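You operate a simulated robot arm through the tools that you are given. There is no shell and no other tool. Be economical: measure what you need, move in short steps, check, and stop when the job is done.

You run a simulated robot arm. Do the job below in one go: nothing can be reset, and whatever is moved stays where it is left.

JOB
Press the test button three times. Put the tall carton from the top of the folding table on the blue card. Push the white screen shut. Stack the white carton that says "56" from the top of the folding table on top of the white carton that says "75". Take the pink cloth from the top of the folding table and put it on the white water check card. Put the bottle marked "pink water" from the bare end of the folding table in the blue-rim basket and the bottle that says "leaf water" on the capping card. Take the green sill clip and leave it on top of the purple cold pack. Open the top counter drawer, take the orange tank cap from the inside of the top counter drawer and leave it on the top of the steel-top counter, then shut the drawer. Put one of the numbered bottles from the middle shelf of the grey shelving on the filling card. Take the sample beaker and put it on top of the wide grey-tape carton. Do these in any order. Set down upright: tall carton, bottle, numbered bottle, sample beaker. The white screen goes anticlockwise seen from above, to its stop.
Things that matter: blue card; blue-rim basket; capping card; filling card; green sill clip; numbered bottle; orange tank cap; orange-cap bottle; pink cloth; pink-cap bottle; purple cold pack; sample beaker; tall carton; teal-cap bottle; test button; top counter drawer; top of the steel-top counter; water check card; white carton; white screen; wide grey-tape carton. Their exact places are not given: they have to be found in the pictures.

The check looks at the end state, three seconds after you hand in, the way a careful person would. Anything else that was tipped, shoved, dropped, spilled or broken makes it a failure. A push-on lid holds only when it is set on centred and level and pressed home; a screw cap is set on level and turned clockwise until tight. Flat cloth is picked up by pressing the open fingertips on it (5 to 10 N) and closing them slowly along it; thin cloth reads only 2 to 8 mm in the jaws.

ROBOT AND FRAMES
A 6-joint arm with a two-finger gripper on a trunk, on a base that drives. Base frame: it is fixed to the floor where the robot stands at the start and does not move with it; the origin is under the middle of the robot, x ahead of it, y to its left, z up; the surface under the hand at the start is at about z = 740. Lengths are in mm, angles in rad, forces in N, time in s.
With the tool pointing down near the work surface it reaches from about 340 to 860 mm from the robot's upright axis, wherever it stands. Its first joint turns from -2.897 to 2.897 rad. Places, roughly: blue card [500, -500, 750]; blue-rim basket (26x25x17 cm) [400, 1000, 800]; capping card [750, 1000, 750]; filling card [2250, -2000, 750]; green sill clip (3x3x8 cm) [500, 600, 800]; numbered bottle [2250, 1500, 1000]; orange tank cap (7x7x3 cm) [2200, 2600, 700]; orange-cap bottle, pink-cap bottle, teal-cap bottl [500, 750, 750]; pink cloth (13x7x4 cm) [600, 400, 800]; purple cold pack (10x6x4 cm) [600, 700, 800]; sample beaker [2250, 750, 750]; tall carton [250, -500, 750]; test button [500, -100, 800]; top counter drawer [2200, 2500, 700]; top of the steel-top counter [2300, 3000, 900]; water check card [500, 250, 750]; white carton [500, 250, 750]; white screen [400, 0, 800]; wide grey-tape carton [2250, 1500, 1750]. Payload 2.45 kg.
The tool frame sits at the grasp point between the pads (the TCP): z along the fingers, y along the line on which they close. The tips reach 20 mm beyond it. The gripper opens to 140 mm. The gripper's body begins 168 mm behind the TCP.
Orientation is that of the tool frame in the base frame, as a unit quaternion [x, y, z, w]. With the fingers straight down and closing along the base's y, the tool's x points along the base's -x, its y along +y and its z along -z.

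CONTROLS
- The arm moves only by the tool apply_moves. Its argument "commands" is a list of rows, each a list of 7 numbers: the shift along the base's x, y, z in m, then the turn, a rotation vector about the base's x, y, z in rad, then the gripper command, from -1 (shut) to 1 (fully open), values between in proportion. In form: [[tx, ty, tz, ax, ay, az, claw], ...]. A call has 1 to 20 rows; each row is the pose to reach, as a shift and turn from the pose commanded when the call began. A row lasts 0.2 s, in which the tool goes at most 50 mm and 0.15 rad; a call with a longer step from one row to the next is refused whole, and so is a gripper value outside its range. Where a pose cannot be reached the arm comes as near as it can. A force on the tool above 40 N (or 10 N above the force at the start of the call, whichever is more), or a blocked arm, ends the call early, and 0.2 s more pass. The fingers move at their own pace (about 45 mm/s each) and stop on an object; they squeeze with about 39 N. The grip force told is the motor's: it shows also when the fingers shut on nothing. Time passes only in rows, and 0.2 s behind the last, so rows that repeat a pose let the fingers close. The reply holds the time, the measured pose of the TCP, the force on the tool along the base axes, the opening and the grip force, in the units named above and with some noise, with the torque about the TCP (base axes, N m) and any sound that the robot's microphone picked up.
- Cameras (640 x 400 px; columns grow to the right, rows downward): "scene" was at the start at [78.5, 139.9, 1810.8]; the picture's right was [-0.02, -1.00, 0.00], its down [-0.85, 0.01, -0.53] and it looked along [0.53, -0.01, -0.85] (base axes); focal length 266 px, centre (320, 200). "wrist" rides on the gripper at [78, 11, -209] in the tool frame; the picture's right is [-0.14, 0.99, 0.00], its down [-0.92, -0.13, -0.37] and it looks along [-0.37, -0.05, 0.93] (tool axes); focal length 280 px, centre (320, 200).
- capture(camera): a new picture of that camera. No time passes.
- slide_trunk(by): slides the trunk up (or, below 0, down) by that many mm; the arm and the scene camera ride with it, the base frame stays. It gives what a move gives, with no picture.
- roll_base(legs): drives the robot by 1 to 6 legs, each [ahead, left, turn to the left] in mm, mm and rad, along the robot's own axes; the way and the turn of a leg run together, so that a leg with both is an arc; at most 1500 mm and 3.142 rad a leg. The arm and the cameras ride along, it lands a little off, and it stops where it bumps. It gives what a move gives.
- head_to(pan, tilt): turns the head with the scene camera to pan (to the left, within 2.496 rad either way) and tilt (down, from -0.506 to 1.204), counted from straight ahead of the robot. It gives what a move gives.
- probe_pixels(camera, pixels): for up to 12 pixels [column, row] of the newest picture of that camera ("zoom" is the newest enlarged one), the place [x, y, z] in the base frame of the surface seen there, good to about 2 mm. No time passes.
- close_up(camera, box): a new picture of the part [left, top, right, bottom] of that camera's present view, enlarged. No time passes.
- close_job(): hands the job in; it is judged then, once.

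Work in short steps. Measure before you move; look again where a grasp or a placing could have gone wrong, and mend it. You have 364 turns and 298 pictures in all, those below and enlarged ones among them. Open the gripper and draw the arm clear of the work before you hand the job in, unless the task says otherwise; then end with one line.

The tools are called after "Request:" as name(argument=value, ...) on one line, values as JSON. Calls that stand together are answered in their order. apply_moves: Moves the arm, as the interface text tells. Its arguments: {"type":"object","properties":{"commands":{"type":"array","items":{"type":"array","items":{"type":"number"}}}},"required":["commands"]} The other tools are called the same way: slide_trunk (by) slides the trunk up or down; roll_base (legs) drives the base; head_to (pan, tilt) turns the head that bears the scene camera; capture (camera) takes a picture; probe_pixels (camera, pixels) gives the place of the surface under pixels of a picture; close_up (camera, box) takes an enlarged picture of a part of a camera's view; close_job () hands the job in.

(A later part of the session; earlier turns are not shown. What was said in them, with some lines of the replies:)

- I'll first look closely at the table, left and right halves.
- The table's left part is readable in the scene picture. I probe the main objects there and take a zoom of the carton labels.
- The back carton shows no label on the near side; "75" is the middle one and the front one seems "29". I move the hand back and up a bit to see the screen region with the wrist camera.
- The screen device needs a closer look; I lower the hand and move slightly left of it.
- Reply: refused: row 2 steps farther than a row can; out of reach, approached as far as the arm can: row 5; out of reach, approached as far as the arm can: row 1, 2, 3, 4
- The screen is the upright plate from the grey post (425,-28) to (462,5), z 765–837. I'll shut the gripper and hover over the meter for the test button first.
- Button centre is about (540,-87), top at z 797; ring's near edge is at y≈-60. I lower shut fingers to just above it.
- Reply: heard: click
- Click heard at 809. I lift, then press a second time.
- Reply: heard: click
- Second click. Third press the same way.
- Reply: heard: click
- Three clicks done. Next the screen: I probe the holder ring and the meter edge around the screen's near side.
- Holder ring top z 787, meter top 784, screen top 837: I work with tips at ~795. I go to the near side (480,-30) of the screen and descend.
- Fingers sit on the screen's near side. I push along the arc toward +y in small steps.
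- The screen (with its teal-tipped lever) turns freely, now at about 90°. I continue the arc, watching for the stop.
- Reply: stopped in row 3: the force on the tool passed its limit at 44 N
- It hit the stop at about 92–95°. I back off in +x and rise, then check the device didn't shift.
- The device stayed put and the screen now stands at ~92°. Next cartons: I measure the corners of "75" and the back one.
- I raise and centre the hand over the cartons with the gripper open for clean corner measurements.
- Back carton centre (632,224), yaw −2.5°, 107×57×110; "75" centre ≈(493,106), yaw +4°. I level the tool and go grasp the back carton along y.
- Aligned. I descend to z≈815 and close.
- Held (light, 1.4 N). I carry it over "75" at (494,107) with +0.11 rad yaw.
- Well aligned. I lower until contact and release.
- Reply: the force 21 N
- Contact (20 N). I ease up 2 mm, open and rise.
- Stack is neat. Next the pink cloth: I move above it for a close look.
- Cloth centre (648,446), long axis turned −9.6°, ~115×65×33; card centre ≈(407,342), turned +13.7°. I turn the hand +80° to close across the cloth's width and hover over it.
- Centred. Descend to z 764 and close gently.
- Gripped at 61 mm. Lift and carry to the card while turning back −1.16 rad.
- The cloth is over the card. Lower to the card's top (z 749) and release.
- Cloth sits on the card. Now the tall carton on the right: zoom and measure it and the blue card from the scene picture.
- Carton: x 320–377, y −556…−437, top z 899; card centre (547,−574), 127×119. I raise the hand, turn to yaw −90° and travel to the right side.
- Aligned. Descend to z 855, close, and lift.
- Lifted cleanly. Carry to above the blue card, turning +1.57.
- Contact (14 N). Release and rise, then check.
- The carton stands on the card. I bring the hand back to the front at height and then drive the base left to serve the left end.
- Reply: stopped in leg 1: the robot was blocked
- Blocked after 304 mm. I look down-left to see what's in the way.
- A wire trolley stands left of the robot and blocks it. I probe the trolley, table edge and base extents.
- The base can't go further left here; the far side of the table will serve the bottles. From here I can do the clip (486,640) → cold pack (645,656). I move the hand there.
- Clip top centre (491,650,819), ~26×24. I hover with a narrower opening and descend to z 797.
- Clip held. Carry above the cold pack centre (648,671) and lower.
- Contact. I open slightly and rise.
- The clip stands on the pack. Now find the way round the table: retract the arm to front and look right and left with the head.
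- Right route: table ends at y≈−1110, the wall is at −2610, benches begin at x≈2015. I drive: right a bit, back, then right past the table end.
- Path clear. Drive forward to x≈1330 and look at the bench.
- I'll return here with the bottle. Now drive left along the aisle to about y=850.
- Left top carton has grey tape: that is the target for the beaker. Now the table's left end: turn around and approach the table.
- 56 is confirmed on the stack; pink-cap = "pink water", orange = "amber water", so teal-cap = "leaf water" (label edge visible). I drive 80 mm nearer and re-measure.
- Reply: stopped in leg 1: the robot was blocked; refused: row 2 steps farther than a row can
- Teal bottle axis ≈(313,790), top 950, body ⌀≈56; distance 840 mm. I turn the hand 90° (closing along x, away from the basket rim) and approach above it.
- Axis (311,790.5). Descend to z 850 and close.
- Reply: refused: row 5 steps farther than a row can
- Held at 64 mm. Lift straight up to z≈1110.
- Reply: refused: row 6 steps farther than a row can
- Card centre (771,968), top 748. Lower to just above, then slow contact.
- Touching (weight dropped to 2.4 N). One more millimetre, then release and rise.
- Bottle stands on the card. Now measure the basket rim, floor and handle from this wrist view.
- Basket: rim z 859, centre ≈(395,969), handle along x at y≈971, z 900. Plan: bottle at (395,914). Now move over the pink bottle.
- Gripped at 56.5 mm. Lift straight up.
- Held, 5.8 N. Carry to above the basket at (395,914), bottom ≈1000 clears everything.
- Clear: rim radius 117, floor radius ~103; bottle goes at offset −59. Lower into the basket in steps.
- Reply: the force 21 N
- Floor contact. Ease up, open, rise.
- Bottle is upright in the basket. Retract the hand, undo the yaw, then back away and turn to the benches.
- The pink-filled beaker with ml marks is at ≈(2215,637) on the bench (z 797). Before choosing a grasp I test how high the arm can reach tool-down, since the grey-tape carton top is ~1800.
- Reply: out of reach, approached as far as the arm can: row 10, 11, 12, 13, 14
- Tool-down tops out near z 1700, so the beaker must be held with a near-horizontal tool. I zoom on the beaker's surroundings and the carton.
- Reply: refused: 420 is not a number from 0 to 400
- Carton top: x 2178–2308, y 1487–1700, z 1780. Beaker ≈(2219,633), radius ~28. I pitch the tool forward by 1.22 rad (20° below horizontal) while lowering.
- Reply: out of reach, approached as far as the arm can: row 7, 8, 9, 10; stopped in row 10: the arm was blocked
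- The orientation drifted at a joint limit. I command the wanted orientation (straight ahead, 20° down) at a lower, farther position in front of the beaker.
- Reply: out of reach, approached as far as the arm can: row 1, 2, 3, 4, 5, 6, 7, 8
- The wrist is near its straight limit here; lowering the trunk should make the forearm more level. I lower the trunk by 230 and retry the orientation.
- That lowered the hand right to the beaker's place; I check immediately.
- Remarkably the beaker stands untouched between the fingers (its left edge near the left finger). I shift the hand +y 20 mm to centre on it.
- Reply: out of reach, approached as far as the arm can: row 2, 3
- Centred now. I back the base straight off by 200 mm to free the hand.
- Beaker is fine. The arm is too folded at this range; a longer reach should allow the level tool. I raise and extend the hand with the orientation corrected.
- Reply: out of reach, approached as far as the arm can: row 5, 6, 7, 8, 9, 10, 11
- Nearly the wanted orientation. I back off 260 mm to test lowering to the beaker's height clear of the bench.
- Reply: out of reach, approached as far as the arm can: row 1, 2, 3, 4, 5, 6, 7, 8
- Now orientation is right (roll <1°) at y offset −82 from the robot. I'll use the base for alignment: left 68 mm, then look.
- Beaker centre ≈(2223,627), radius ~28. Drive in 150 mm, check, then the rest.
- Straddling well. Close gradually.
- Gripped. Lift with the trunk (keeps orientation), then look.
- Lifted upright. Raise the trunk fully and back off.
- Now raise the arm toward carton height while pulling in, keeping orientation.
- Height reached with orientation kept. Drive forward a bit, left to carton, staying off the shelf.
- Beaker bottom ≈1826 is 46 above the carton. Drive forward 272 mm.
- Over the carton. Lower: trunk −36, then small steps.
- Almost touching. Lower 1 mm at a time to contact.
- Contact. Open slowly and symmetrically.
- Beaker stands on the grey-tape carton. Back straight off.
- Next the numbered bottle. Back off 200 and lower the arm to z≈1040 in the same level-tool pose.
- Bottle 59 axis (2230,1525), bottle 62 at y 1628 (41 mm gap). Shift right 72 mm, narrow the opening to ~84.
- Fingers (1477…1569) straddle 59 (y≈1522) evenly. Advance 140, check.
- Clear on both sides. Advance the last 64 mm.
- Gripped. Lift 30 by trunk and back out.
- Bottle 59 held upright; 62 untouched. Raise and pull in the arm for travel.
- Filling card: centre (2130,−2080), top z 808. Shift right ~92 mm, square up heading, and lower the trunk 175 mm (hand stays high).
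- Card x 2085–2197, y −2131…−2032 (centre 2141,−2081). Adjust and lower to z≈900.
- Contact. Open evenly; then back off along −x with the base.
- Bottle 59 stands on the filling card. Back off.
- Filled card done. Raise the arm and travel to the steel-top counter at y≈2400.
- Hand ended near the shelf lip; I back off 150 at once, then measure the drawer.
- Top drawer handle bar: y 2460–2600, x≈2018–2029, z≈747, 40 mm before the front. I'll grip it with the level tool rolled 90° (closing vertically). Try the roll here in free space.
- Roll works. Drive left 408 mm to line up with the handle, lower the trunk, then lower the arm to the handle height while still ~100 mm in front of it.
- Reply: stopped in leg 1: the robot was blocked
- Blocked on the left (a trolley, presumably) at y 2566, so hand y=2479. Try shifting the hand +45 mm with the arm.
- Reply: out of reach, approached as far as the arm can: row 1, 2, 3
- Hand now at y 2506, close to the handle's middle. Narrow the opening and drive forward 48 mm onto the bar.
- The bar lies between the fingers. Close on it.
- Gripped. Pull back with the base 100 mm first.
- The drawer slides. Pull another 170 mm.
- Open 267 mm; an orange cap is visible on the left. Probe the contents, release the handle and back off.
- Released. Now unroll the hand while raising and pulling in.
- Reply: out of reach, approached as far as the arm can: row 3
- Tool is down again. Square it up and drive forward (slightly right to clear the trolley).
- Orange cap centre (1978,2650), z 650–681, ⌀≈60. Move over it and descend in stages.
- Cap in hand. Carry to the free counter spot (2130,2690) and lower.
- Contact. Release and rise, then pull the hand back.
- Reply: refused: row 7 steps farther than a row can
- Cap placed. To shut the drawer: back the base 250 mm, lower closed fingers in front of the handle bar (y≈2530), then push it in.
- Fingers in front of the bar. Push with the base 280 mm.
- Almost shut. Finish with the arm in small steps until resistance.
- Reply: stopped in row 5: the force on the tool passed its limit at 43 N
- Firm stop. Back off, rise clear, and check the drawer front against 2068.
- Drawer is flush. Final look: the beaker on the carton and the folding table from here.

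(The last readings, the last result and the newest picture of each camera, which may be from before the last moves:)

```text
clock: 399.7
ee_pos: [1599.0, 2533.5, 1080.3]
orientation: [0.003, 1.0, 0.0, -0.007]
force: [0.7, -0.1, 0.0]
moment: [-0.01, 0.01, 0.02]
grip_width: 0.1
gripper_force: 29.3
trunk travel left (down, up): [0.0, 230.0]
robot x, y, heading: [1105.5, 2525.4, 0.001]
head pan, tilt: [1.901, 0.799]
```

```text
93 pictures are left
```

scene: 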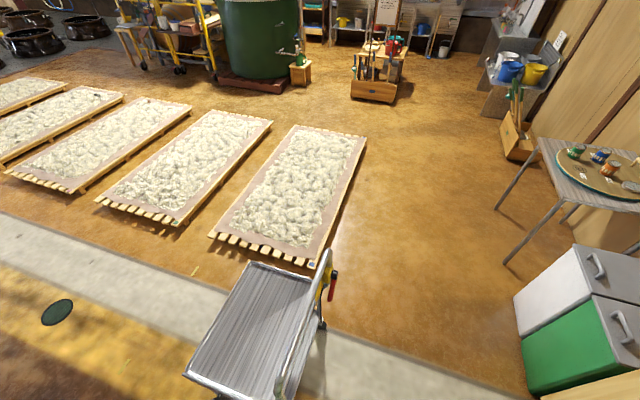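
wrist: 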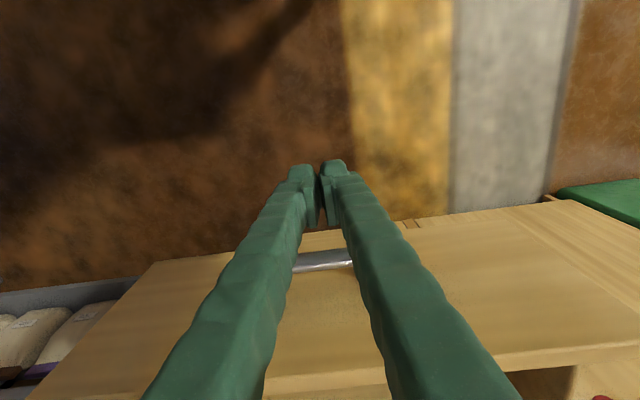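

Request:
head_to(pan=-1.9, tilt=0.5)

Request:
close_up(camera="scene", box=[235, 110, 385, 250])

```text
clock: 402.8
ee_pos: [1597.9, 2532.5, 1081.3]
orientation: [0.003, 1.0, 0.0, -0.007]
force: [-0.1, -0.6, 0.2]
moment: [0.02, 0.04, -0.01]
grip_width: 0.0
gripper_force: 29.1
trunk travel left (down, up): [0.0, 230.0]
robot x, y, heading: [1106.5, 2531.7, -0.002]
head pan, tilt: [-1.901, 0.499]
```

```text
2.86 times, centred on (310, 180) of scene
```

zoom: 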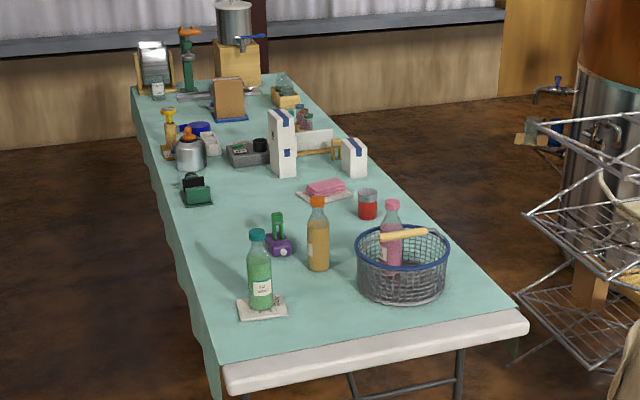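

Request:
close_up(camera="scene", box=[286, 186, 306, 222])

Request:
apply_moves(commands=[[0, 0, 0, 0, 0, 0, 0], [0, 0, 0, 0, 0, 0, 1], [0, 0, 0, 0, 0, 0, 1], [0, 0, 0, 0, 0, 0, 1], [0, 0, 0, 0, 0, 0, 1], [0, 0, 0, 0, 0, 0, 1], [0, 0, 0, 0, 0, 0, 1], [0, 0, 0, 0, 0, 0, 1]])

```text
11.11 times, centred on (296, 204) of scene
```

zoom: 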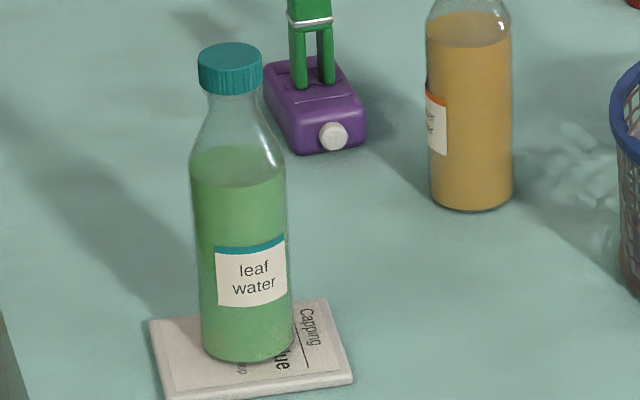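

```text
clock: 404.6
ee_pos: [1598.3, 2533.7, 1081.1]
orientation: [0.004, 1.0, 0.0, -0.007]
force: [-0.2, 0.0, -0.8]
moment: [-0.02, 0.01, 0.03]
grip_width: 139.7
gripper_force: 0.1
trunk travel left (down, up): [0.0, 230.0]
robot x, y, heading: [1108.4, 2527.8, -0.005]
head pan, tilt: [-1.901, 0.499]
```

"leaf water" is confirmed on the capping card; the gripper is open and the arm is clear. I hand in.

Request:
close_job()

```text
The job is handed in.
```

I did every item on the list and handed the job in; I don't have the check's result. The base was blocked four times while driving (by the wire trolley, at the table edge and by the wheeled cart), and nothing looked moved in the pictures afterwards.
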